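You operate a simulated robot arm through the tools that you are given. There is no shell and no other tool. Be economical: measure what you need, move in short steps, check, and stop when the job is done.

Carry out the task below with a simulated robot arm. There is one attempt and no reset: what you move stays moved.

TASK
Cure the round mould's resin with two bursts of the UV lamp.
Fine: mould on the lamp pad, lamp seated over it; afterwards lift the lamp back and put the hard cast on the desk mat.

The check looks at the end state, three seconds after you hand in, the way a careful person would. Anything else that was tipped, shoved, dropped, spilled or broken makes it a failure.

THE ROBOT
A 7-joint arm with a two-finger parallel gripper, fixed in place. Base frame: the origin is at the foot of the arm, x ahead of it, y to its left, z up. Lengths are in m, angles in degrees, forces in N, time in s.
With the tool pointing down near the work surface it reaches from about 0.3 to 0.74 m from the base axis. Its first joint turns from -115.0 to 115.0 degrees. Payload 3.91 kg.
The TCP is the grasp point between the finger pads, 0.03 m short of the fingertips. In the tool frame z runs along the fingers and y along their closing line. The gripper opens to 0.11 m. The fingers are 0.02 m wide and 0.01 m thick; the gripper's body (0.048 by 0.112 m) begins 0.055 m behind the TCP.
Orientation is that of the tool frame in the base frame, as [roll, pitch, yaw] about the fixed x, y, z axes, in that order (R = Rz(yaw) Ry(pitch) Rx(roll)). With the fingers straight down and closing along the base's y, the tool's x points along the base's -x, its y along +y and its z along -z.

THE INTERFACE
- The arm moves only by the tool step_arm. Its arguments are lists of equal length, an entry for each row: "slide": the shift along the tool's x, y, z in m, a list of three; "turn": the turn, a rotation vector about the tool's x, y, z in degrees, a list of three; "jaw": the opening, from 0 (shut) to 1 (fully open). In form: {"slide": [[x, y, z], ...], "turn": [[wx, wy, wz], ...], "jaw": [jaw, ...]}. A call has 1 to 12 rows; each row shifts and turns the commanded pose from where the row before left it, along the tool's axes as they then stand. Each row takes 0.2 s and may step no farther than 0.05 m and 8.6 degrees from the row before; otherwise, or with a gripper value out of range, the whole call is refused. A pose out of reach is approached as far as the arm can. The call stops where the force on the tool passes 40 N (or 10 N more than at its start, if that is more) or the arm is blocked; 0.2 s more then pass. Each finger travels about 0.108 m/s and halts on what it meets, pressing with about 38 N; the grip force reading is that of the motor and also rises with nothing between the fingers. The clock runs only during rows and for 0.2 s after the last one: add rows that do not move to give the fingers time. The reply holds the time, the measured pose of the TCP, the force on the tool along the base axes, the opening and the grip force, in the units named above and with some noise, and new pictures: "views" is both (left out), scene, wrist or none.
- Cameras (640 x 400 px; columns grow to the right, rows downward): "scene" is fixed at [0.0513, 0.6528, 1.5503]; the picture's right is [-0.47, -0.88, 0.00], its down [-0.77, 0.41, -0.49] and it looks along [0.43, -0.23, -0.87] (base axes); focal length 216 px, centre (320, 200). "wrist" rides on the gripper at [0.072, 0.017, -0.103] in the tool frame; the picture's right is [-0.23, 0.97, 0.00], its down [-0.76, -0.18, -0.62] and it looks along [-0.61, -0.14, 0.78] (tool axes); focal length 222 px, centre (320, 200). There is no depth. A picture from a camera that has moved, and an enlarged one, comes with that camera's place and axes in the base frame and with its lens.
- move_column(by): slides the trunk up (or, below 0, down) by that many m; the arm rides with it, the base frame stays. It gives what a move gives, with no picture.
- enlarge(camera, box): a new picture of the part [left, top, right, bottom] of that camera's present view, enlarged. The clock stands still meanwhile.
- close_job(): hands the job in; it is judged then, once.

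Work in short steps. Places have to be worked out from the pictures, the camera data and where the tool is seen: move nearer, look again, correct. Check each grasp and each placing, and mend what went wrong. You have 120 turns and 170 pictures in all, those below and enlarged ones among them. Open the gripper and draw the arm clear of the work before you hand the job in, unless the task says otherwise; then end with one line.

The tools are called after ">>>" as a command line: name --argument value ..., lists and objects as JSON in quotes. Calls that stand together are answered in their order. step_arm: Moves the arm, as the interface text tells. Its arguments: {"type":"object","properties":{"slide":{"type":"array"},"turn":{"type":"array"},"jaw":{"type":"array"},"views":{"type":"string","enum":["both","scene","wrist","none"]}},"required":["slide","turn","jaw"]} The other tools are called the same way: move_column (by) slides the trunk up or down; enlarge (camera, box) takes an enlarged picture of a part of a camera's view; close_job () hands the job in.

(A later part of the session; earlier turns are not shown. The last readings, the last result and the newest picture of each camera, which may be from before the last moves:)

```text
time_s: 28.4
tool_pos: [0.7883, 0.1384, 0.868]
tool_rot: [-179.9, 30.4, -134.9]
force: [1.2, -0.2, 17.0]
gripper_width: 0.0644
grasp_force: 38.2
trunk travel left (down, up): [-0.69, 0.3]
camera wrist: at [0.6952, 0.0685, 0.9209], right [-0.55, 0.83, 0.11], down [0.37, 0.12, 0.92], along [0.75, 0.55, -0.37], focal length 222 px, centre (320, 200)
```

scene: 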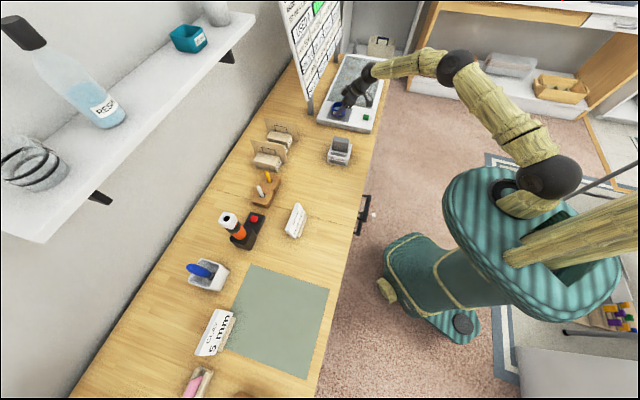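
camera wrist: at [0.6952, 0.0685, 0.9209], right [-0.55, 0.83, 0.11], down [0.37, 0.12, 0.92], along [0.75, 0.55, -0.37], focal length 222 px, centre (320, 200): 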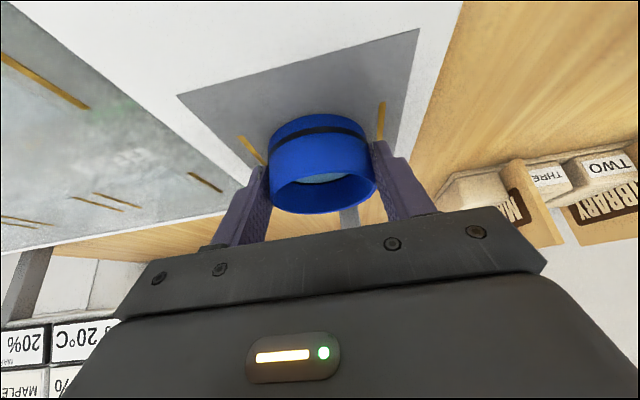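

Contact felt (17 N): the pot rests on the pad. I check centring with a zoom before releasing.

>>> enlarge --camera "wrist" --box '[170, 20, 430, 220]'

>>> enlarge --camera "scene" --box '[310, 70, 390, 135]'

```text
2.00 times, centred on (300, 120) of wrist
camera zoom: at [0.6952, 0.0685, 0.9209], right [-0.55, 0.83, 0.11], down [0.37, 0.12, 0.92], along [0.75, 0.55, -0.37], focal length 444 px, centre (360, 360)
```

zoom: 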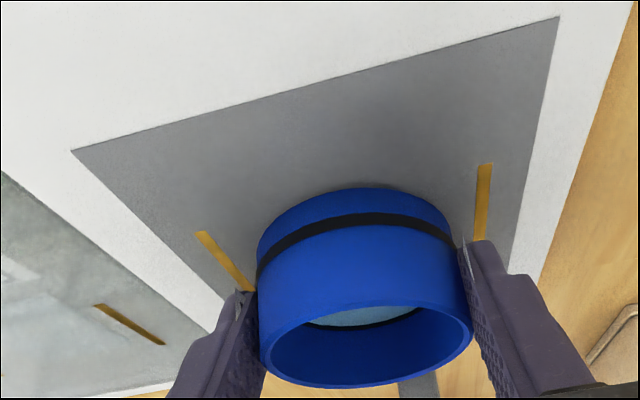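

```text
6.15 times, centred on (350, 102) of scene
camera zoom: at [0.0513, 0.6528, 1.5503], right [-0.47, -0.88, 0.0], down [-0.77, 0.41, -0.49], along [0.43, -0.23, -0.87], focal length 1327 px, centre (135, 800)
```

zoom: 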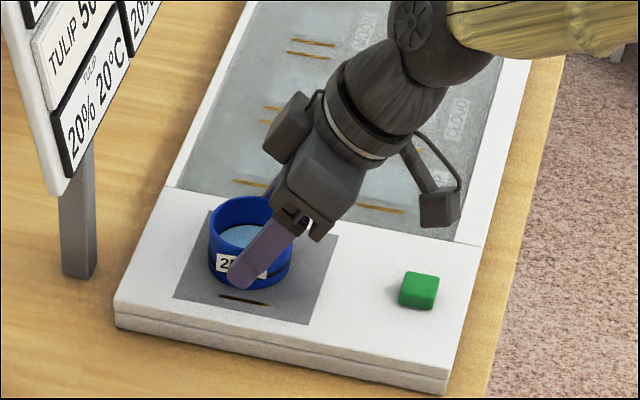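

The pot is about 9 mm too far along +u (toward the board). I lift slightly, shift back 9 mm, and set it down again.

>>> step_arm --slide '[[-0.005, 0, -0.00866], [0.0039, 0, -0.00225], [0.0039, 0, -0.00225], [0.0025, 0, 0.0043], [0.0025, 0, 0.0043], [0, 0, 0]]' --turn '[[0, 0, 0], [0, 0, 0], [0, 0, 0], [0, 0, 0], [0, 0, 0], [0, 0, 0]]' --jaw '[0.5, 0.5, 0.5, 0.5, 0.5, 0.5]' --views "none"

>>> enlarge --camera "wrist" --box '[170, 20, 430, 220]'

>>> enlarge --camera "scene" --box '[310, 70, 390, 135]'

```text
time_s: 29.8
tool_pos: [0.7812, 0.132, 0.869]
tool_rot: [-179.9, 30.3, -134.9]
force: [-1.7, -0.2, 17.4]
gripper_width: 0.0644
grasp_force: 38.0
trunk travel left (down, up): [-0.69, 0.3]
```

```text
2.00 times, centred on (300, 120) of wrist
camera zoom: at [0.6888, 0.0621, 0.9209], right [-0.55, 0.83, 0.11], down [0.37, 0.12, 0.92], along [0.75, 0.55, -0.37], focal length 444 px, centre (360, 360)
```

zoom: 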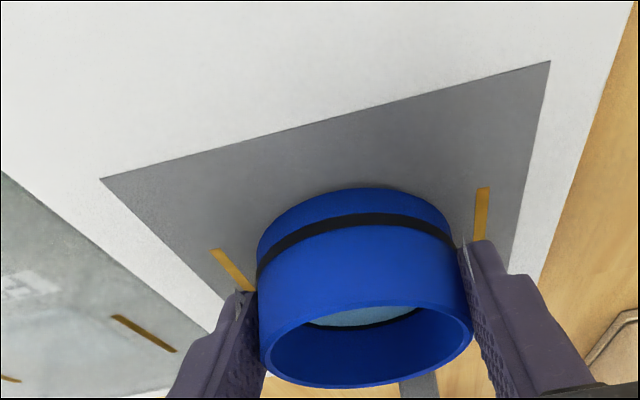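

```text
6.15 times, centred on (350, 102) of scene
camera zoom: at [0.0513, 0.6528, 1.5503], right [-0.47, -0.88, 0.0], down [-0.77, 0.41, -0.49], along [0.43, -0.23, -0.87], focal length 1327 px, centre (135, 800)
```

zoom: 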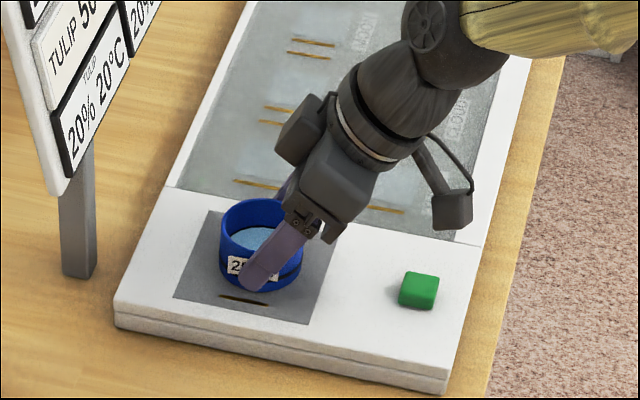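

It looks near-centred. I release and back off along the tool axis, then check.

>>> step_arm --slide '[[0, 0, 0], [0, 0, 0], [0, 0, 0], [0, 0, -0.03], [0, 0, -0.04], [0, 0, -0.04]]' --turn '[[0, 0, 0], [0, 0, 0], [0, 0, 0], [0, 0, 0], [0, 0, 0], [0, 0, 0]]' --jaw '[0.75, 1, 1, 1, 1, 1]' --views "wrist"

>>> enlarge --camera "scene" --box '[310, 70, 390, 135]'

```text
time_s: 31.2
tool_pos: [0.7435, 0.0908, 0.9621]
tool_rot: [180.0, 30.2, -135.0]
force: [0.1, -0.1, -0.1]
gripper_width: 0.1103
grasp_force: 0.1
trunk travel left (down, up): [-0.69, 0.3]
camera wrist: at [0.6511, 0.023, 1.0143], right [-0.55, 0.83, 0.12], down [0.37, 0.12, 0.92], along [0.75, 0.55, -0.37], focal length 222 px, centre (320, 200)
```

wrist: 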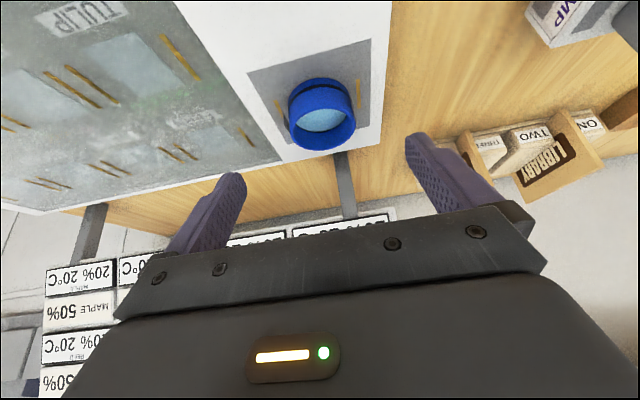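

```text
6.15 times, centred on (350, 102) of scene
camera zoom: at [0.0513, 0.6528, 1.5503], right [-0.47, -0.88, 0.0], down [-0.77, 0.41, -0.49], along [0.43, -0.23, -0.87], focal length 1327 px, centre (135, 800)
```

zoom: 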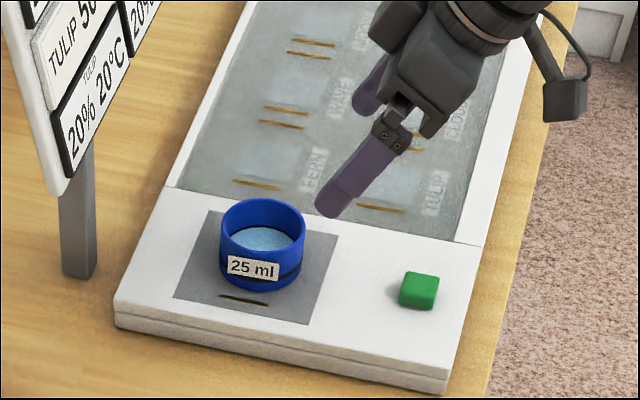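

>>> enlarge --camera "wrist" --box '[230, 30, 400, 170]'

>>> enlarge --camera "scene" --box '[325, 90, 365, 125]'

```text
2.86 times, centred on (315, 100) of wrist
camera zoom: at [0.6511, 0.023, 1.0143], right [-0.55, 0.83, 0.12], down [0.37, 0.12, 0.92], along [0.75, 0.55, -0.37], focal length 635 px, centre (334, 486)
```

zoom: 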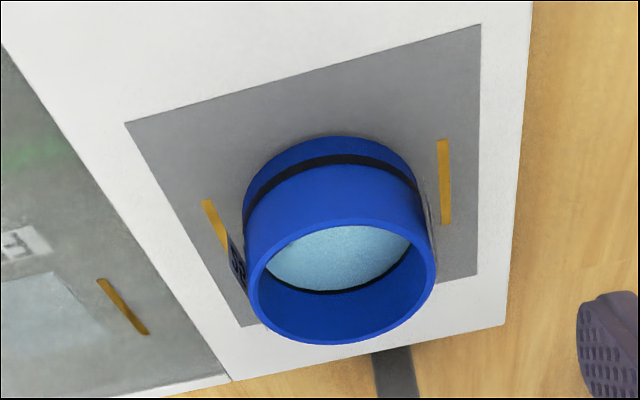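

```text
11.43 times, centred on (345, 108) of scene
camera zoom: at [0.0513, 0.6528, 1.5503], right [-0.47, -0.88, 0.0], down [-0.77, 0.41, -0.49], along [0.43, -0.23, -0.87], focal length 2464 px, centre (34, 1257)
```

zoom: 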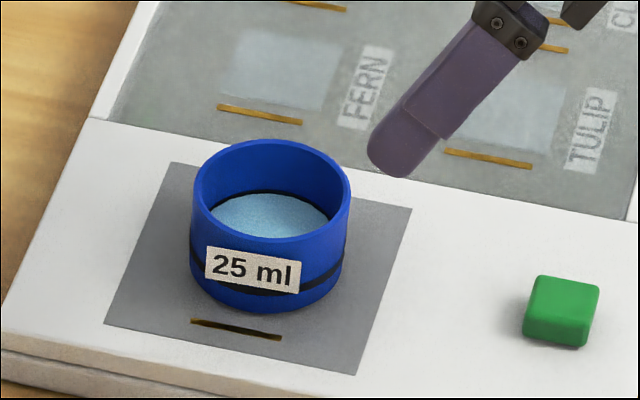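

The mould is centred on the pad. Next the lamp: I rise and move over to hover above its handle.

>>> step_arm --slide '[[-0.0245, 0, -0.0297], [0, 0.0411, 0], [0, 0.0411, 0], [0, 0.0411, 0], [0, 0.0411, 0], [0, 0.0411, 0], [0, 0.0411, 0]]' --turn '[[0, 0, 0], [0, 0, 0], [0, 0, 0], [0, 0, 0], [0, 0, 0], [0, 0, 0], [0, 0, 0]]' --jaw '[1, 1, 1, 1, 1, 1, 1]'

```text
time_s: 32.8
tool_pos: [0.5733, 0.2706, 0.9985]
tool_rot: [-179.9, 30.1, -135.0]
force: [-0.1, 0.5, -0.6]
gripper_width: 0.1096
grasp_force: 0.0
trunk travel left (down, up): [-0.69, 0.3]
camera wrist: at [0.48, 0.2021, 1.0523], right [-0.55, 0.83, 0.11], down [0.37, 0.12, 0.92], along [0.75, 0.55, -0.37], focal length 222 px, centre (320, 200)
```

scene: 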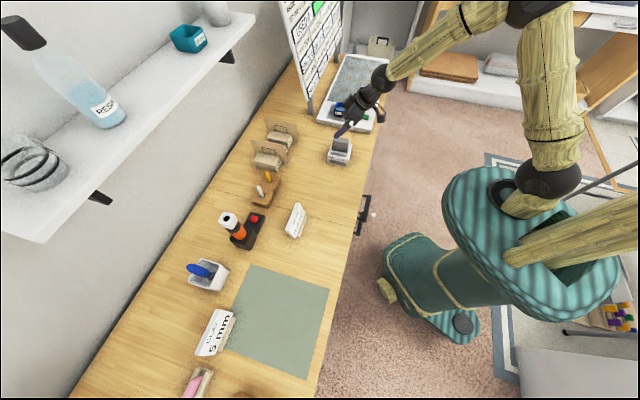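
wrist: 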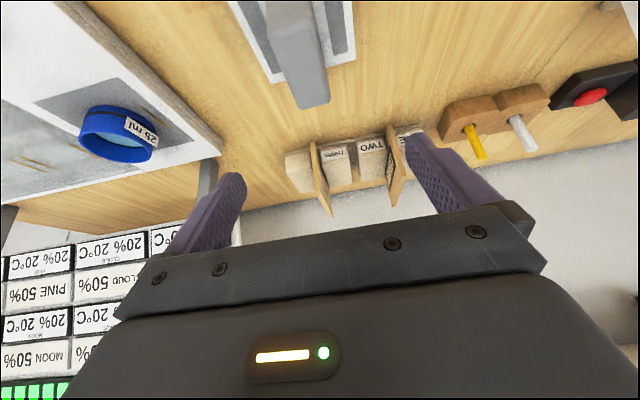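

>>> enlarge --camera "wrist" --box '[210, 0, 380, 120]'

```text
3.33 times, centred on (295, 60) of wrist
camera zoom: at [0.48, 0.2021, 1.0523], right [-0.55, 0.83, 0.11], down [0.37, 0.12, 0.92], along [0.75, 0.55, -0.37], focal length 740 px, centre (403, 667)
```

zoom: 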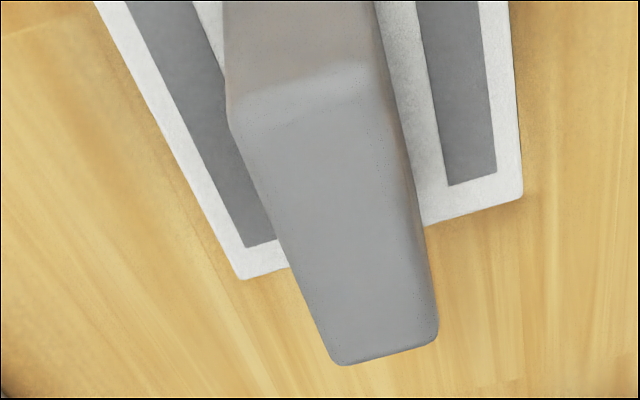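

The lamp is aligned with the tool and centred within 3 mm; handle ~0.028 m thick, top at z≈0.90. I descend to straddle the handle.

>>> step_arm --slide '[[0.0146, 0.0003, 0.0243], [0.0146, 0.0003, 0.0243], [0.0146, 0.0003, 0.0243], [0.0147, 0, 0.0244]]' --turn '[[0, 0, 0], [0, 0, 0], [0, 0, 0], [0, 0, 0]]' --jaw '[1, 1, 1, 1]'

>>> enlarge --camera "scene" --box '[310, 110, 370, 170]'

```text
time_s: 33.8
tool_pos: [0.5718, 0.2686, 0.8861]
tool_rot: [180.0, 30.2, -134.9]
force: [0.8, -0.3, 0.2]
gripper_width: 0.1102
grasp_force: 0.1
trunk travel left (down, up): [-0.69, 0.3]
camera wrist: at [0.4788, 0.2006, 0.9382], right [-0.55, 0.83, 0.12], down [0.37, 0.12, 0.92], along [0.75, 0.55, -0.37], focal length 222 px, centre (320, 200)
```

scene: 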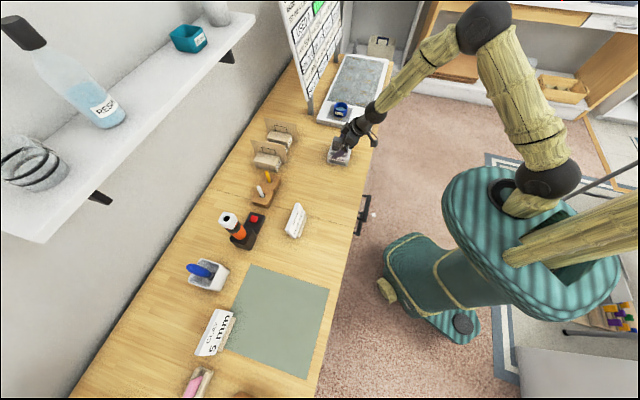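
wrist: 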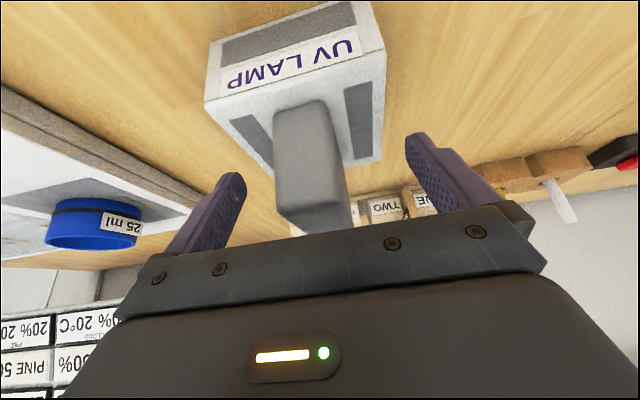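

```text
6.67 times, centred on (340, 140) of scene
camera zoom: at [0.0513, 0.6528, 1.5503], right [-0.47, -0.88, 0.0], down [-0.77, 0.41, -0.49], along [0.43, -0.23, -0.87], focal length 1438 px, centre (187, 600)
```

zoom: 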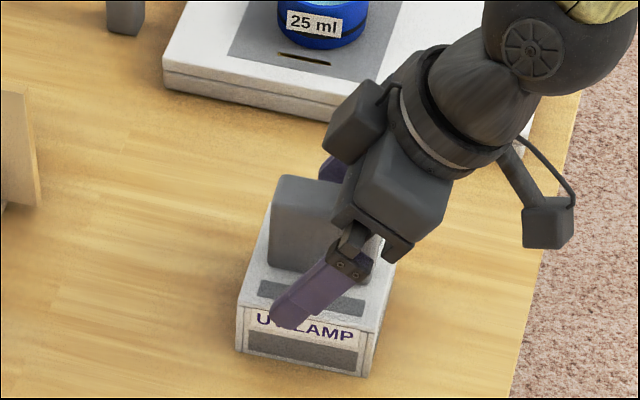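

Fingers straddle the handle without touching; I close.

>>> step_arm --slide '[[0, 0, 0], [0, 0, 0], [0, 0, 0], [0, 0, 0], [0, 0, 0]]' --turn '[[0, 0, 0], [0, 0, 0], [0, 0, 0], [0, 0, 0], [0, 0, 0]]' --jaw '[0.6, 0.4, 0.25, 0.15, 0.15]' --views "wrist"

```text
time_s: 35.0
tool_pos: [0.5719, 0.2693, 0.886]
tool_rot: [-180.0, 30.1, -135.1]
force: [0.4, -0.7, 1.2]
gripper_width: 0.0298
grasp_force: 38.4
trunk travel left (down, up): [-0.69, 0.3]
camera wrist: at [0.4786, 0.2001, 0.9388], right [-0.55, 0.83, 0.12], down [0.37, 0.12, 0.92], along [0.75, 0.55, -0.37], focal length 222 px, centre (320, 200)
```

wrist: 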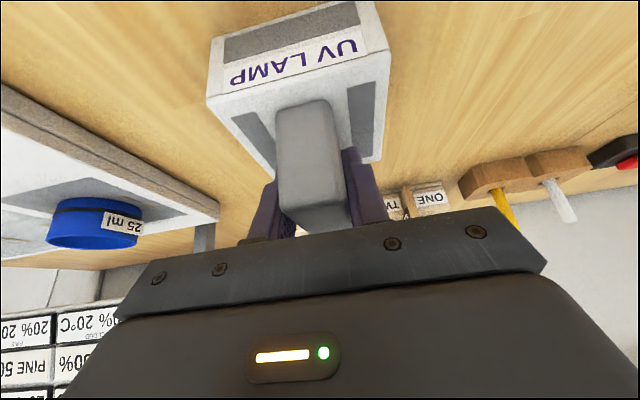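

Handle gripped (0.030 m). I lift the lamp straight up 0.10 m.

>>> step_arm --slide '[[-0.005, 0, -0.00866], [-0.01, 0, -0.0173], [-0.0125, 0, -0.02165], [-0.0125, 0, -0.02165], [-0.01, 0, -0.0173]]' --turn '[[0, 0, 0], [0, 0, 0], [0, 0, 0], [0, 0, 0], [0, 0, 0]]' --jaw '[0.15, 0.15, 0.15, 0.15, 0.15]'

>>> enlarge --camera "scene" --box '[290, 90, 390, 170]'

```text
time_s: 36.2
tool_pos: [0.5725, 0.2696, 0.9844]
tool_rot: [179.9, 30.1, -135.0]
force: [-0.9, -0.2, -2.3]
gripper_width: 0.0298
grasp_force: 38.1
trunk travel left (down, up): [-0.69, 0.3]
camera wrist: at [0.4793, 0.2007, 1.0373], right [-0.55, 0.83, 0.12], down [0.37, 0.12, 0.92], along [0.75, 0.55, -0.37], focal length 222 px, centre (320, 200)
```

scene: 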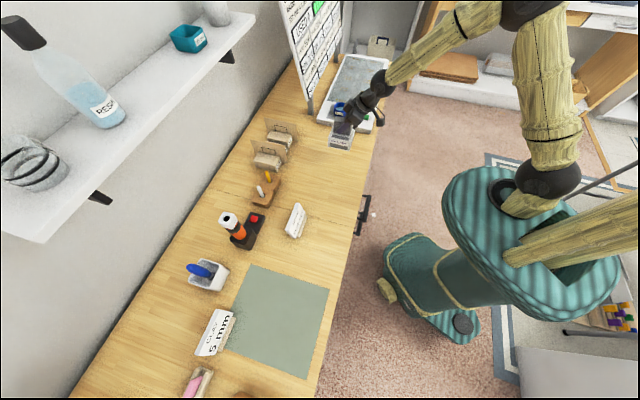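
wrist: 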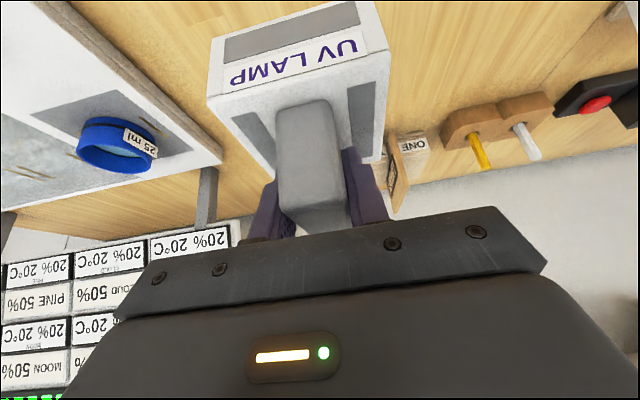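

```text
5.00 times, centred on (340, 130) of scene
camera zoom: at [0.0513, 0.6528, 1.5503], right [-0.47, -0.88, 0.0], down [-0.77, 0.41, -0.49], along [0.43, -0.23, -0.87], focal length 1078 px, centre (220, 550)
```

zoom: 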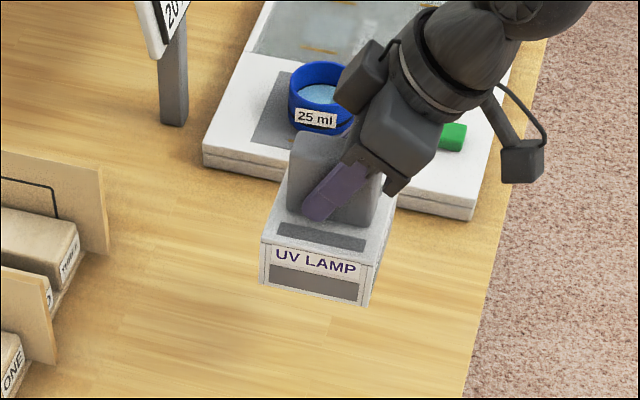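

Lamp held level. I carry it to above the pad.

>>> step_arm --slide '[[-0.004, -0.02, 0.0024], [-0.0073, -0.0351, 0.0042], [-0.0073, -0.0351, 0.0042], [-0.0073, -0.0351, 0.0042], [-0.0073, -0.0351, 0.0042], [-0.0073, -0.0351, 0.0042], [-0.0066, -0.0302, 0.0037], [-0.004, -0.02, 0.0024], [0, 0, 0]]' --turn '[[0, 0, 0], [0, 0, 0], [0, 0, 0], [0, 0, 0], [0, 0, 0], [0, 0, 0], [0, 0, 0], [0, 0, 0], [0, 0, 0]]' --jaw '[0.15, 0.15, 0.15, 0.15, 0.15, 0.15, 0.15, 0.15, 0.15]'

>>> enlarge --camera "scene" --box '[310, 60, 390, 135]'

>>> enlarge --camera "wrist" --box '[180, 0, 420, 170]'

```text
time_s: 38.2
tool_pos: [0.7876, 0.1384, 0.9839]
tool_rot: [179.9, 30.1, -135.0]
force: [0.1, 0.3, -2.7]
gripper_width: 0.0299
grasp_force: 37.8
trunk travel left (down, up): [-0.69, 0.3]
camera wrist: at [0.6944, 0.0691, 1.0371], right [-0.55, 0.83, 0.12], down [0.37, 0.12, 0.92], along [0.75, 0.55, -0.37], focal length 222 px, centre (320, 200)
```

scene: 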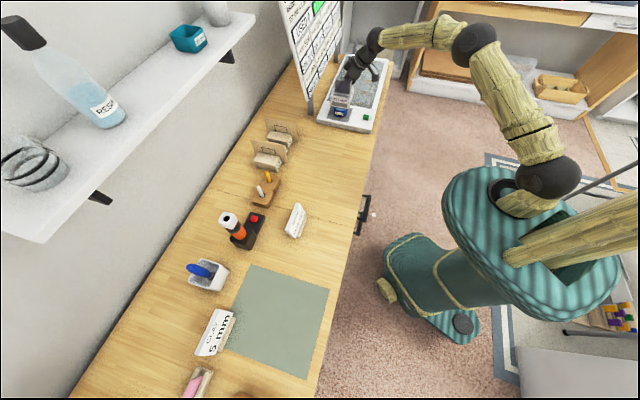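
wrist: 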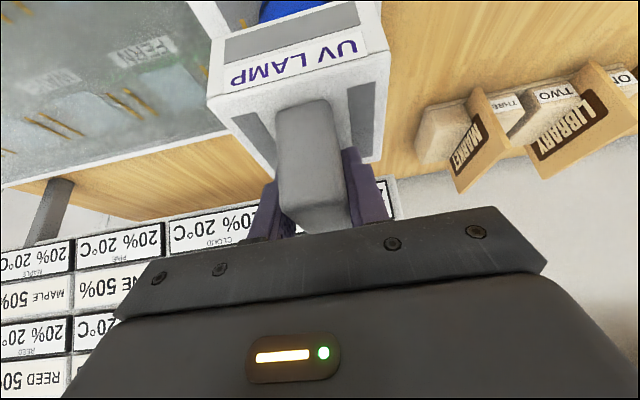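

```text
5.33 times, centred on (350, 98) of scene
camera zoom: at [0.0513, 0.6528, 1.5503], right [-0.47, -0.88, 0.0], down [-0.77, 0.41, -0.49], along [0.43, -0.23, -0.87], focal length 1150 px, centre (160, 747)
```

zoom: 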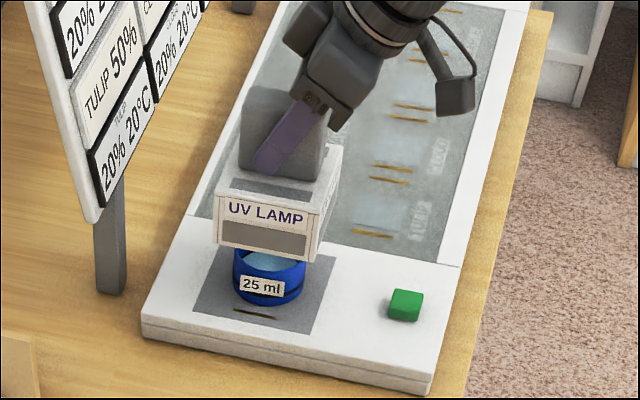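

```text
2.35 times, centred on (300, 85) of wrist
camera zoom: at [0.6944, 0.0691, 1.0371], right [-0.55, 0.83, 0.12], down [0.37, 0.12, 0.92], along [0.75, 0.55, -0.37], focal length 523 px, centre (367, 471)
```

zoom: 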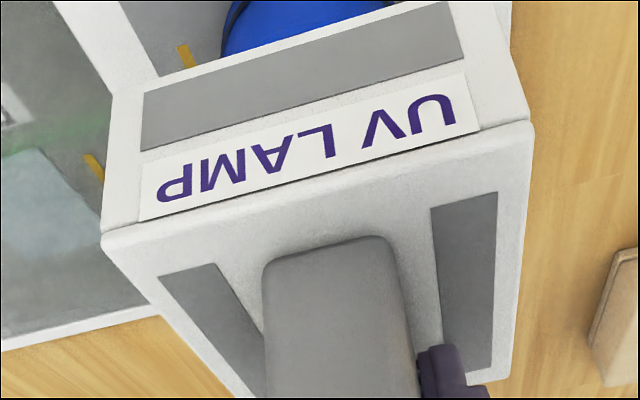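

Alignment over the pad looks right (v within 1–2 mm). I lower slowly, watching the force.

>>> step_arm --slide '[[0.005, 0, 0.00866], [0.005, 0, 0.00866], [0.005, 0, 0.00866], [0.005, 0, 0.00866], [0.005, 0, 0.00866], [0, 0, 0]]' --turn '[[0, 0, 0], [0, 0, 0], [0, 0, 0], [0, 0, 0], [0, 0, 0], [0, 0, 0]]' --jaw '[0.15, 0.15, 0.15, 0.15, 0.15, 0.15]'

>>> enlarge --camera "scene" --box '[310, 60, 390, 135]'

```text
time_s: 39.6
tool_pos: [0.7876, 0.1379, 0.9333]
tool_rot: [179.9, 30.0, -135.0]
force: [0.7, 0.4, -2.5]
gripper_width: 0.0299
grasp_force: 37.7
trunk travel left (down, up): [-0.69, 0.3]
camera wrist: at [0.6948, 0.0692, 0.9867], right [-0.55, 0.83, 0.12], down [0.37, 0.12, 0.92], along [0.75, 0.55, -0.37], focal length 222 px, centre (320, 200)
```

scene: 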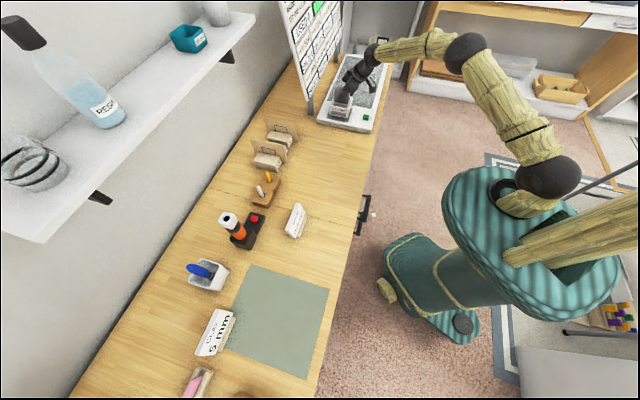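
wrist: 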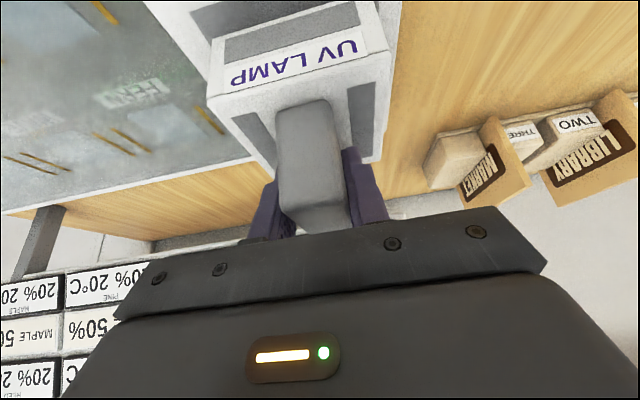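

```text
5.33 times, centred on (350, 98) of scene
camera zoom: at [0.0513, 0.6528, 1.5503], right [-0.47, -0.88, 0.0], down [-0.77, 0.41, -0.49], along [0.43, -0.23, -0.87], focal length 1150 px, centre (160, 747)
```

zoom: 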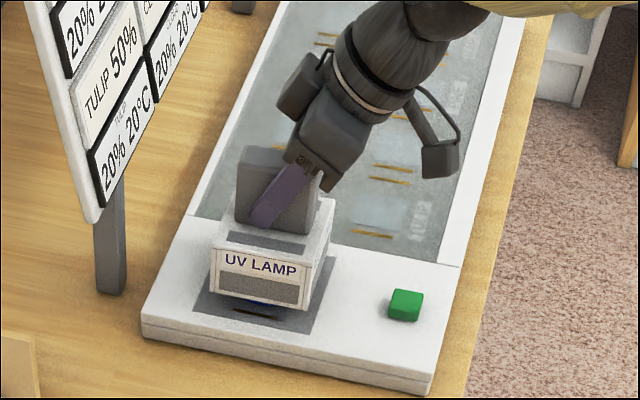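

No contact with the pot; I finish lowering until it seats.

>>> step_arm --slide '[[0.0025, 0, 0.00433], [0.0025, 0, 0.00433], [0.0025, 0, 0.00433], [0.001, 0, 0.0017], [0, 0, 0]]' --turn '[[0, 0, 0], [0, 0, 0], [0, 0, 0], [0, 0, 0], [0, 0, 0]]' --jaw '[0.15, 0.15, 0.15, 0.15, 0.15]' --views "wrist"

>>> enlarge --camera "scene" --box '[320, 80, 380, 130]'

```text
time_s: 40.8
tool_pos: [0.787, 0.1387, 0.9175]
tool_rot: [179.9, 30.1, -134.9]
force: [0.4, 0.3, -1.9]
gripper_width: 0.0298
grasp_force: 38.5
trunk travel left (down, up): [-0.69, 0.3]
camera wrist: at [0.6945, 0.0692, 0.9703], right [-0.55, 0.83, 0.12], down [0.37, 0.12, 0.92], along [0.75, 0.55, -0.37], focal length 222 px, centre (320, 200)
```

wrist: 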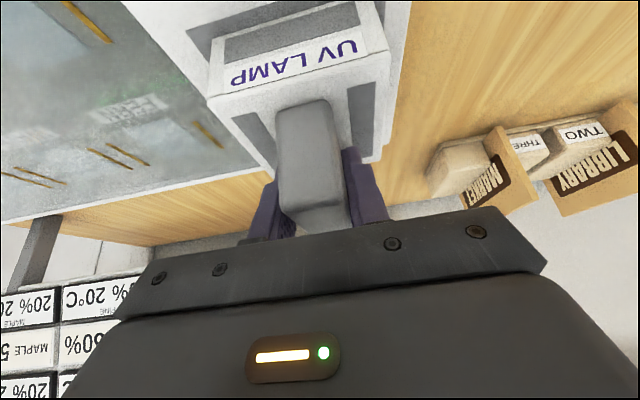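

```text
8.00 times, centred on (350, 105) of scene
camera zoom: at [0.0513, 0.6528, 1.5503], right [-0.47, -0.88, 0.0], down [-0.77, 0.41, -0.49], along [0.43, -0.23, -0.87], focal length 1725 px, centre (80, 960)
```

zoom: 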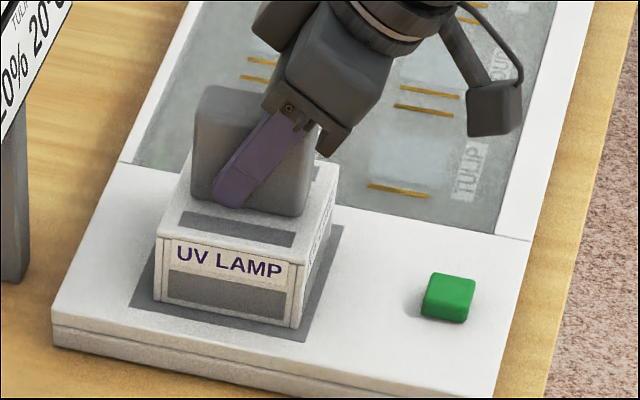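

Almost seated and about 2 mm off toward the robot; I nudge that and lower the last millimetres.

>>> step_arm --slide '[[-0.0008, 0, 0.0026], [0.001, 0, 0.00173], [0.001, 0, 0.00173], [0, 0, 0]]' --turn '[[0, 0, 0], [0, 0, 0], [0, 0, 0], [0, 0, 0]]' --jaw '[0.15, 0.15, 0.15, 0.15]' --views "none"

>>> enlarge --camera "scene" --box '[320, 80, 380, 130]'

```text
time_s: 41.8
tool_pos: [0.7876, 0.1394, 0.9172]
tool_rot: [-179.9, 30.6, -134.8]
force: [2.5, -2.2, 25.4]
gripper_width: 0.0296
grasp_force: 38.0
trunk travel left (down, up): [-0.69, 0.3]
```

```text
8.00 times, centred on (350, 105) of scene
camera zoom: at [0.0513, 0.6528, 1.5503], right [-0.47, -0.88, 0.0], down [-0.77, 0.41, -0.49], along [0.43, -0.23, -0.87], focal length 1725 px, centre (80, 960)
```

zoom: 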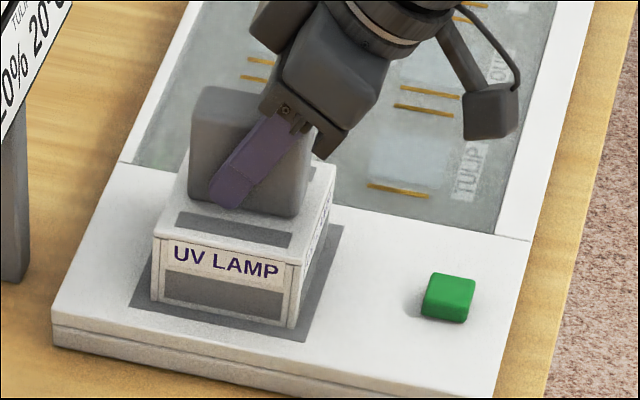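

Seated (25 N contact) and centred. I ease off, release and withdraw.

>>> step_arm --slide '[[-0.001, 0, -0.0017], [0, 0, 0], [0, 0, 0], [0, 0, -0.03], [0, 0, -0.04], [0, 0, -0.04]]' --turn '[[0, 0, 0], [0, 0, 0], [0, 0, 0], [0, 0, 0], [0, 0, 0], [0, 0, 0]]' --jaw '[0.3, 0.55, 0.55, 0.55, 0.55, 0.55]'

>>> enlarge --camera "scene" --box '[320, 80, 380, 130]'

```text
time_s: 43.2
tool_pos: [0.7482, 0.1004, 1.0096]
tool_rot: [179.9, 30.0, -135.0]
force: [0.0, -1.1, 0.2]
gripper_width: 0.0604
grasp_force: 0.1
trunk travel left (down, up): [-0.69, 0.3]
camera wrist: at [0.6554, 0.0313, 1.0625], right [-0.55, 0.83, 0.11], down [0.37, 0.12, 0.92], along [0.75, 0.55, -0.37], focal length 222 px, centre (320, 200)
```

scene: 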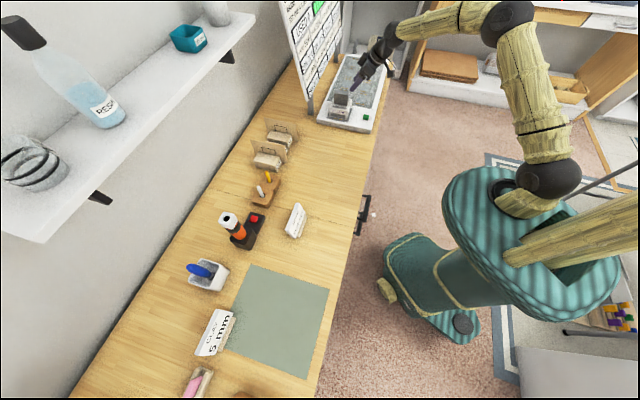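
wrist: 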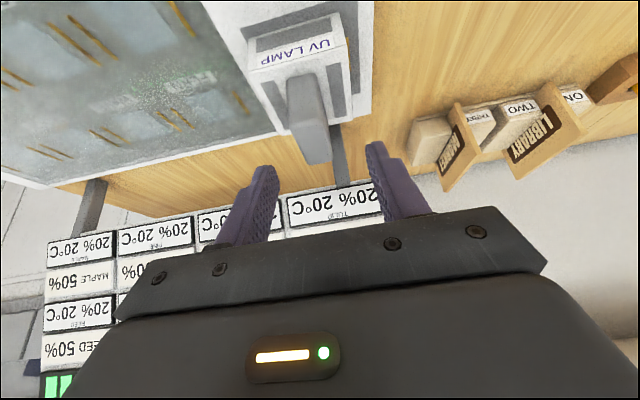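

```text
8.00 times, centred on (350, 105) of scene
camera zoom: at [0.0513, 0.6528, 1.5503], right [-0.47, -0.88, 0.0], down [-0.77, 0.41, -0.49], along [0.43, -0.23, -0.87], focal length 1725 px, centre (80, 960)
```

zoom: 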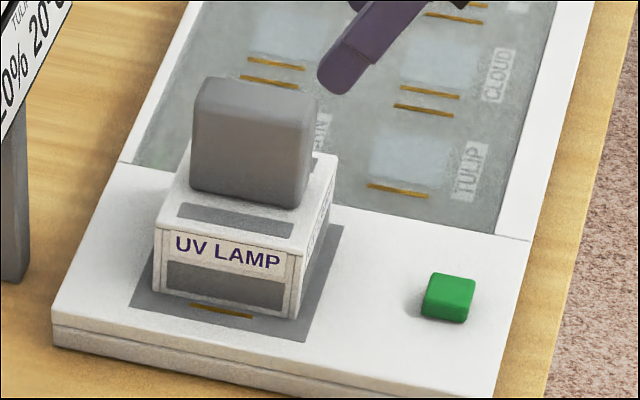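

The front contact mark now shows, so the lamp shifted a few mm on release. I look closer.

>>> enlarge --camera "scene" --box '[330, 90, 365, 125]'

>>> enlarge --camera "wrist" --box '[200, 0, 400, 170]'

```text
11.43 times, centred on (348, 108) of scene
camera zoom: at [0.0513, 0.6528, 1.5503], right [-0.47, -0.88, 0.0], down [-0.77, 0.41, -0.49], along [0.43, -0.23, -0.87], focal length 2464 px, centre (6, 1257)
```

zoom: 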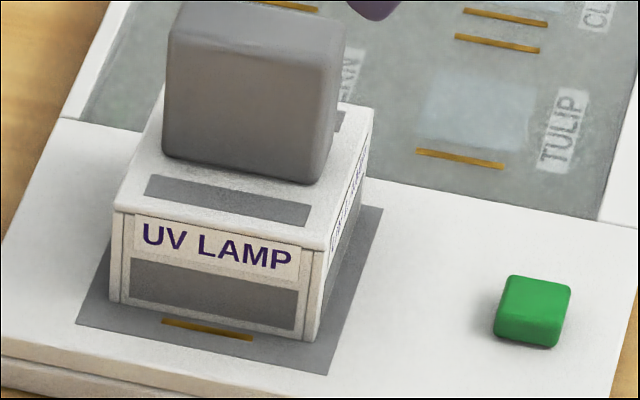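

```text
2.35 times, centred on (300, 85) of wrist
camera zoom: at [0.6554, 0.0313, 1.0625], right [-0.55, 0.83, 0.11], down [0.37, 0.12, 0.92], along [0.75, 0.55, -0.37], focal length 523 px, centre (367, 471)
```

zoom: 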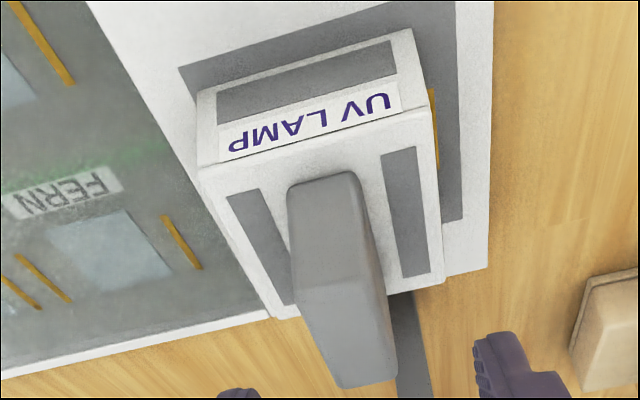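

The lamp slid ~8 mm toward −v on release. I re-grip it (aligned with its present spot), raise it 2 mm, shift back +8 mm and set it down lightly.

>>> step_arm --slide '[[0, -0.008, 0.03], [0, 0, 0.038], [0, 0, 0.0385], [0, 0, 0], [0, 0, 0], [0, 0, 0]]' --turn '[[0, 0, 0], [0, 0, 0], [0, 0, 0], [0, 0, 0], [0, 0, 0], [0, 0, 0]]' --jaw '[0.6, 0.6, 0.6, 0.4, 0.2, 0.15]' --views "wrist"

>>> enlarge --camera "scene" --box '[320, 80, 380, 130]'

```text
time_s: 44.6
tool_pos: [0.7928, 0.1303, 0.9167]
tool_rot: [-180.0, 30.0, -135.0]
force: [-1.2, -0.5, 1.7]
gripper_width: 0.0296
grasp_force: 37.9
trunk travel left (down, up): [-0.69, 0.3]
camera wrist: at [0.6995, 0.0623, 0.9695], right [-0.55, 0.83, 0.11], down [0.37, 0.12, 0.92], along [0.75, 0.55, -0.37], focal length 222 px, centre (320, 200)
```

wrist: 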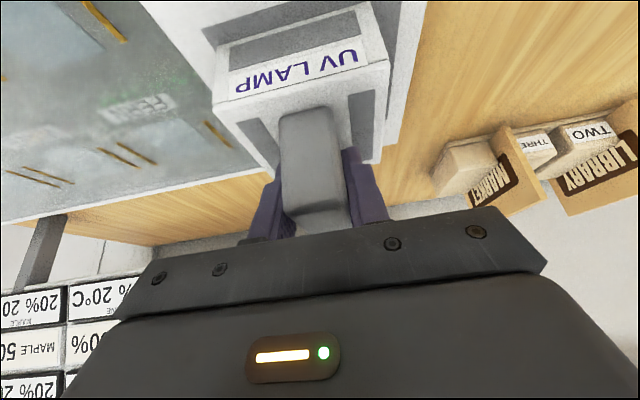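

```text
8.00 times, centred on (350, 105) of scene
camera zoom: at [0.0513, 0.6528, 1.5503], right [-0.47, -0.88, 0.0], down [-0.77, 0.41, -0.49], along [0.43, -0.23, -0.87], focal length 1725 px, centre (80, 960)
```

zoom: 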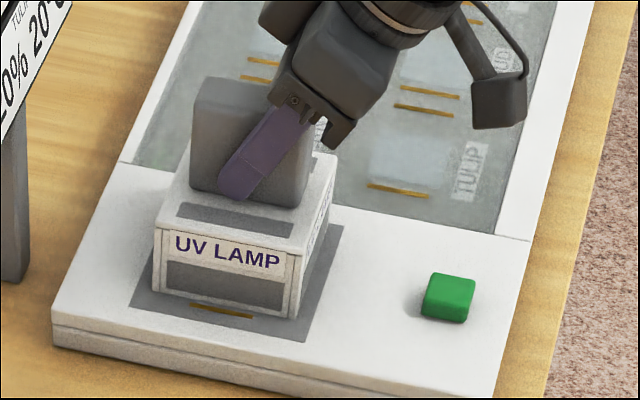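

Gripped. Now lift 4 mm, shift +8 mm in v, and lower lightly.

>>> step_arm --slide '[[-0.002, 0, -0.0035], [0, 0.004, 0], [0, 0.004, 0], [0.001, 0, 0.0017], [0.0008, 0, 0.0014], [0, 0, 0]]' --turn '[[0, 0, 0], [0, 0, 0], [0, 0, 0], [0, 0, 0], [0, 0, 0], [0, 0, 0]]' --jaw '[0.15, 0.15, 0.15, 0.15, 0.15, 0.15]' --views "none"

>>> enlarge --camera "scene" --box '[320, 80, 380, 130]'

```text
time_s: 46.0
tool_pos: [0.7874, 0.1384, 0.9163]
tool_rot: [180.0, 30.1, -135.0]
force: [0.0, 0.0, -0.8]
gripper_width: 0.0298
grasp_force: 37.8
trunk travel left (down, up): [-0.69, 0.3]
```

```text
8.00 times, centred on (350, 105) of scene
camera zoom: at [0.0513, 0.6528, 1.5503], right [-0.47, -0.88, 0.0], down [-0.77, 0.41, -0.49], along [0.43, -0.23, -0.87], focal length 1725 px, centre (80, 960)
```

zoom: 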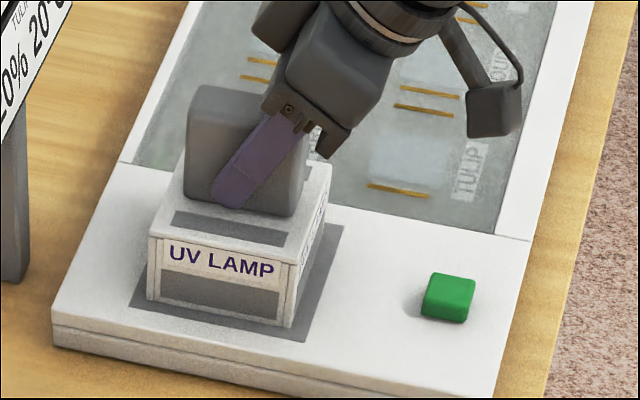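

Slightly over: 3 mm in u and 2 mm in v. I correct and lower.

>>> step_arm --slide '[[0.0016, -0.002, -0.0032], [0.0008, 0, 0.0013], [0.0007, 0, 0.0013], [0, 0, 0]]' --turn '[[0, 0, 0], [0, 0, 0], [0, 0, 0], [0, 0, 0]]' --jaw '[0.15, 0.15, 0.15, 0.15]' --views "none"

>>> enlarge --camera "scene" --box '[320, 80, 380, 130]'

```text
time_s: 47.0
tool_pos: [0.7853, 0.1341, 0.918]
tool_rot: [180.0, 30.1, -135.0]
force: [0.4, -0.4, 0.7]
gripper_width: 0.0296
grasp_force: 37.7
trunk travel left (down, up): [-0.69, 0.3]
```

```text
8.00 times, centred on (350, 105) of scene
camera zoom: at [0.0513, 0.6528, 1.5503], right [-0.47, -0.88, 0.0], down [-0.77, 0.41, -0.49], along [0.43, -0.23, -0.87], focal length 1725 px, centre (80, 960)
```

zoom: 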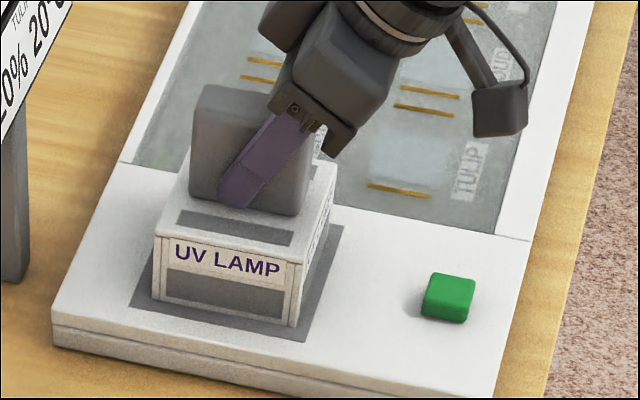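

Well centred and touching lightly. I open without other motion and check.

>>> step_arm --slide '[[0, 0, 0], [0, 0, 0], [0, 0, 0], [0, 0, 0], [0, 0, 0]]' --turn '[[0, 0, 0], [0, 0, 0], [0, 0, 0], [0, 0, 0], [0, 0, 0]]' --jaw '[0.27, 0.3, 0.4, 0.55, 0.55]' --views "none"

>>> enlarge --camera "scene" --box '[320, 80, 380, 130]'

```text
time_s: 48.2
tool_pos: [0.7867, 0.1342, 0.9161]
tool_rot: [179.9, 30.1, -135.0]
force: [-0.3, -0.9, -0.1]
gripper_width: 0.0603
grasp_force: 0.0
trunk travel left (down, up): [-0.69, 0.3]
```

```text
8.00 times, centred on (350, 105) of scene
camera zoom: at [0.0513, 0.6528, 1.5503], right [-0.47, -0.88, 0.0], down [-0.77, 0.41, -0.49], along [0.43, -0.23, -0.87], focal length 1725 px, centre (80, 960)
```

zoom: 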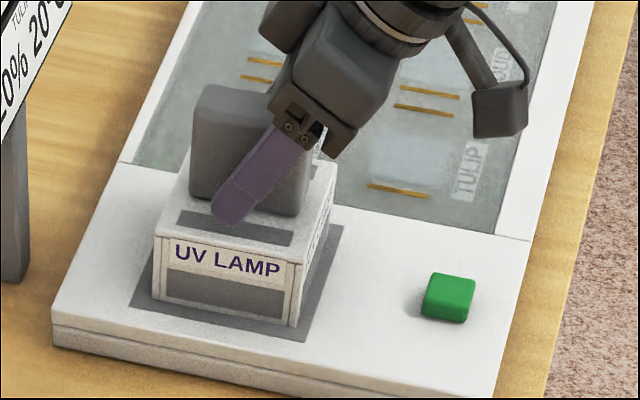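

It stayed put. I open a bit wider and withdraw along the tool axis.

>>> step_arm --slide '[[0, 0, 0], [0, 0, 0], [0, 0, -0.03], [0, 0, -0.04], [0, 0, -0.04]]' --turn '[[0, 0, 0], [0, 0, 0], [0, 0, 0], [0, 0, 0], [0, 0, 0]]' --jaw '[0.75, 0.75, 0.75, 0.75, 0.75]' --views "wrist"

>>> enlarge --camera "scene" --box '[320, 80, 380, 130]'

```text
time_s: 49.4
tool_pos: [0.7457, 0.0947, 1.012]
tool_rot: [179.8, 30.1, -135.0]
force: [-0.2, 0.1, 0.1]
gripper_width: 0.0825
grasp_force: 0.0
trunk travel left (down, up): [-0.69, 0.3]
camera wrist: at [0.6532, 0.0261, 1.065], right [-0.55, 0.83, 0.12], down [0.37, 0.12, 0.92], along [0.75, 0.55, -0.37], focal length 222 px, centre (320, 200)
```

wrist: 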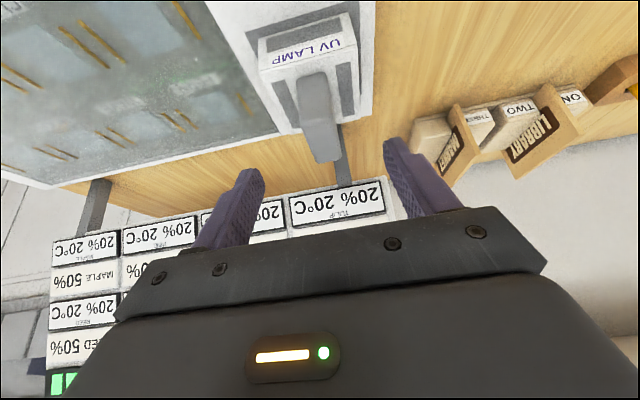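

```text
8.00 times, centred on (350, 105) of scene
camera zoom: at [0.0513, 0.6528, 1.5503], right [-0.47, -0.88, 0.0], down [-0.77, 0.41, -0.49], along [0.43, -0.23, -0.87], focal length 1725 px, centre (80, 960)
```

zoom: 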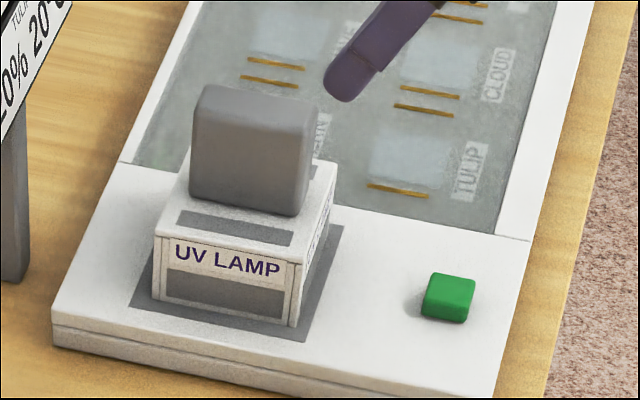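

Lamp is seated and centred. Now I go above the green button at ≈ (0.698, 0.053), close the fingers and make the tool vertical.

>>> step_arm --slide '[[0.0276, 0.0022, -0.016], [0.0276, 0.0022, -0.016], [0, 0, 0], [0, 0, 0], [0, 0, 0], [0, 0, 0], [0, 0, 0.04], [0, 0, 0]]' --turn '[[0, 0, 0], [0, 0, 0], [0, 7.5, 0], [0, 7.5, 0], [0, 7.5, 0], [0, 7.5, 0], [0, 0, 0], [0, 0, 0]]' --jaw '[0.75, 0.5, 0.3, 0, 0, 0, 0, 0]'

>>> enlarge --camera "wrist" --box '[220, 0, 440, 220]'

>>> enlarge --camera "scene" --box '[320, 80, 400, 140]'

```text
time_s: 51.2
tool_pos: [0.6985, 0.0539, 0.9702]
tool_rot: [179.9, 0.0, -135.0]
force: [-0.1, -0.2, -0.5]
gripper_width: 0.0002
grasp_force: 37.6
trunk travel left (down, up): [-0.69, 0.3]
camera wrist: at [0.6359, 0.0147, 1.0739], right [-0.53, 0.85, 0.0], down [0.66, 0.41, 0.62], along [0.53, 0.33, -0.78], focal length 222 px, centre (320, 200)
```

scene: 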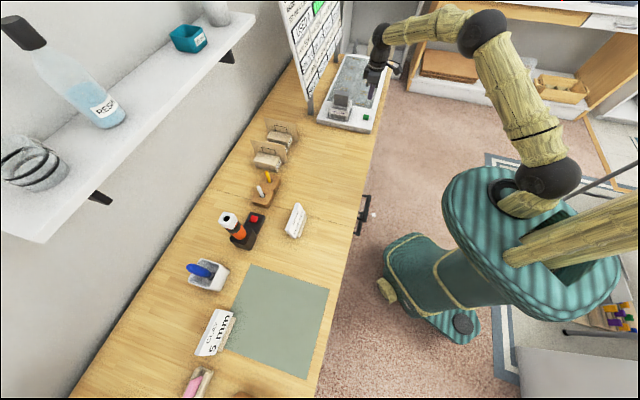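
wrist: 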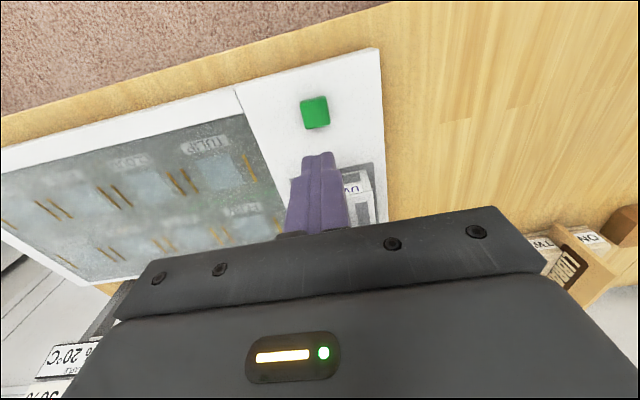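

```text
1.82 times, centred on (330, 110) of wrist
camera zoom: at [0.6359, 0.0147, 1.0739], right [-0.53, 0.85, 0.0], down [0.66, 0.41, 0.62], along [0.53, 0.33, -0.78], focal length 404 px, centre (302, 364)
```

zoom: 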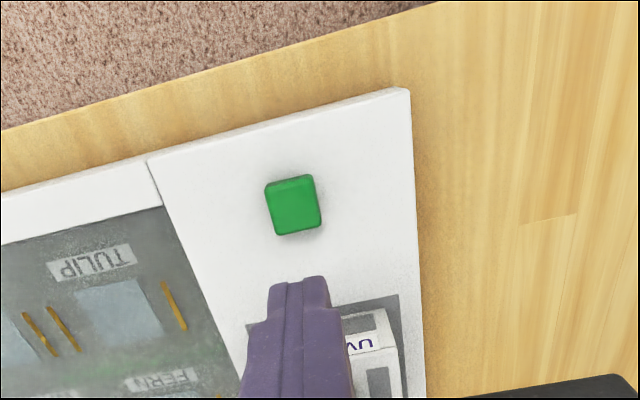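

```text
6.67 times, centred on (360, 110) of scene
camera zoom: at [0.0513, 0.6528, 1.5503], right [-0.47, -0.88, 0.0], down [-0.77, 0.41, -0.49], along [0.43, -0.23, -0.87], focal length 1438 px, centre (53, 800)
```

zoom: 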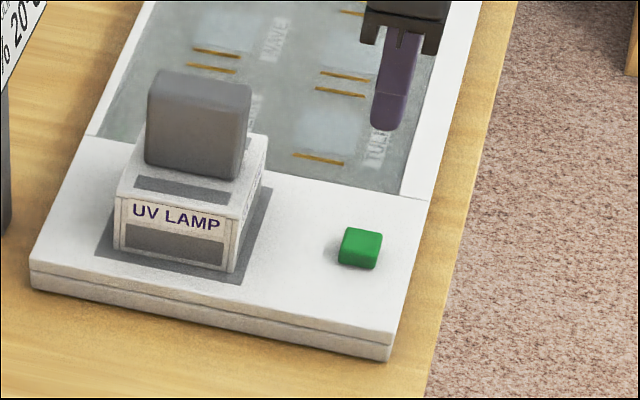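

The button is 5 mm toward the robot and 3 mm sideways of the tip; I correct and come down just above it.

>>> step_arm --slide '[[0.0053, -0.0028, 0.03], [0, 0, 0.04], [0, 0, 0.006], [0, 0, 0]]' --turn '[[0, 0, 0], [0, 0, 0], [0, 0, 0], [0, 0, 0]]' --jaw '[0, 0, 0, 0]' --views "wrist"

>>> enlarge --camera "scene" --box '[320, 80, 400, 140]'

```text
time_s: 52.2
tool_pos: [0.6963, 0.0472, 0.8945]
tool_rot: [179.8, 0.1, -134.9]
force: [0.3, 0.0, -0.1]
gripper_width: 0.0002
grasp_force: 37.4
trunk travel left (down, up): [-0.69, 0.3]
camera wrist: at [0.6343, 0.0083, 0.9978], right [-0.53, 0.85, 0.0], down [0.66, 0.41, 0.62], along [0.53, 0.33, -0.78], focal length 222 px, centre (320, 200)
```

wrist: 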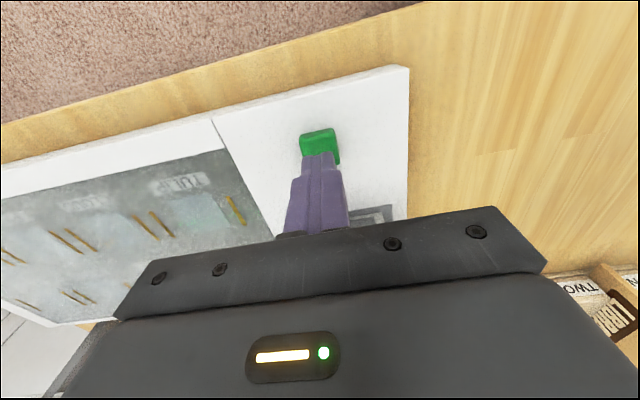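

```text
6.67 times, centred on (360, 110) of scene
camera zoom: at [0.0513, 0.6528, 1.5503], right [-0.47, -0.88, 0.0], down [-0.77, 0.41, -0.49], along [0.43, -0.23, -0.87], focal length 1438 px, centre (53, 800)
```

zoom: 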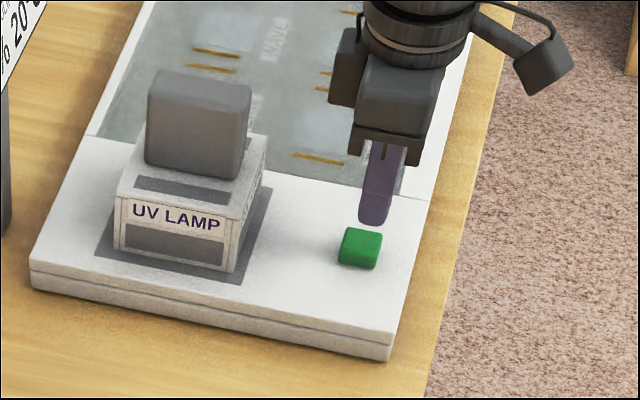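

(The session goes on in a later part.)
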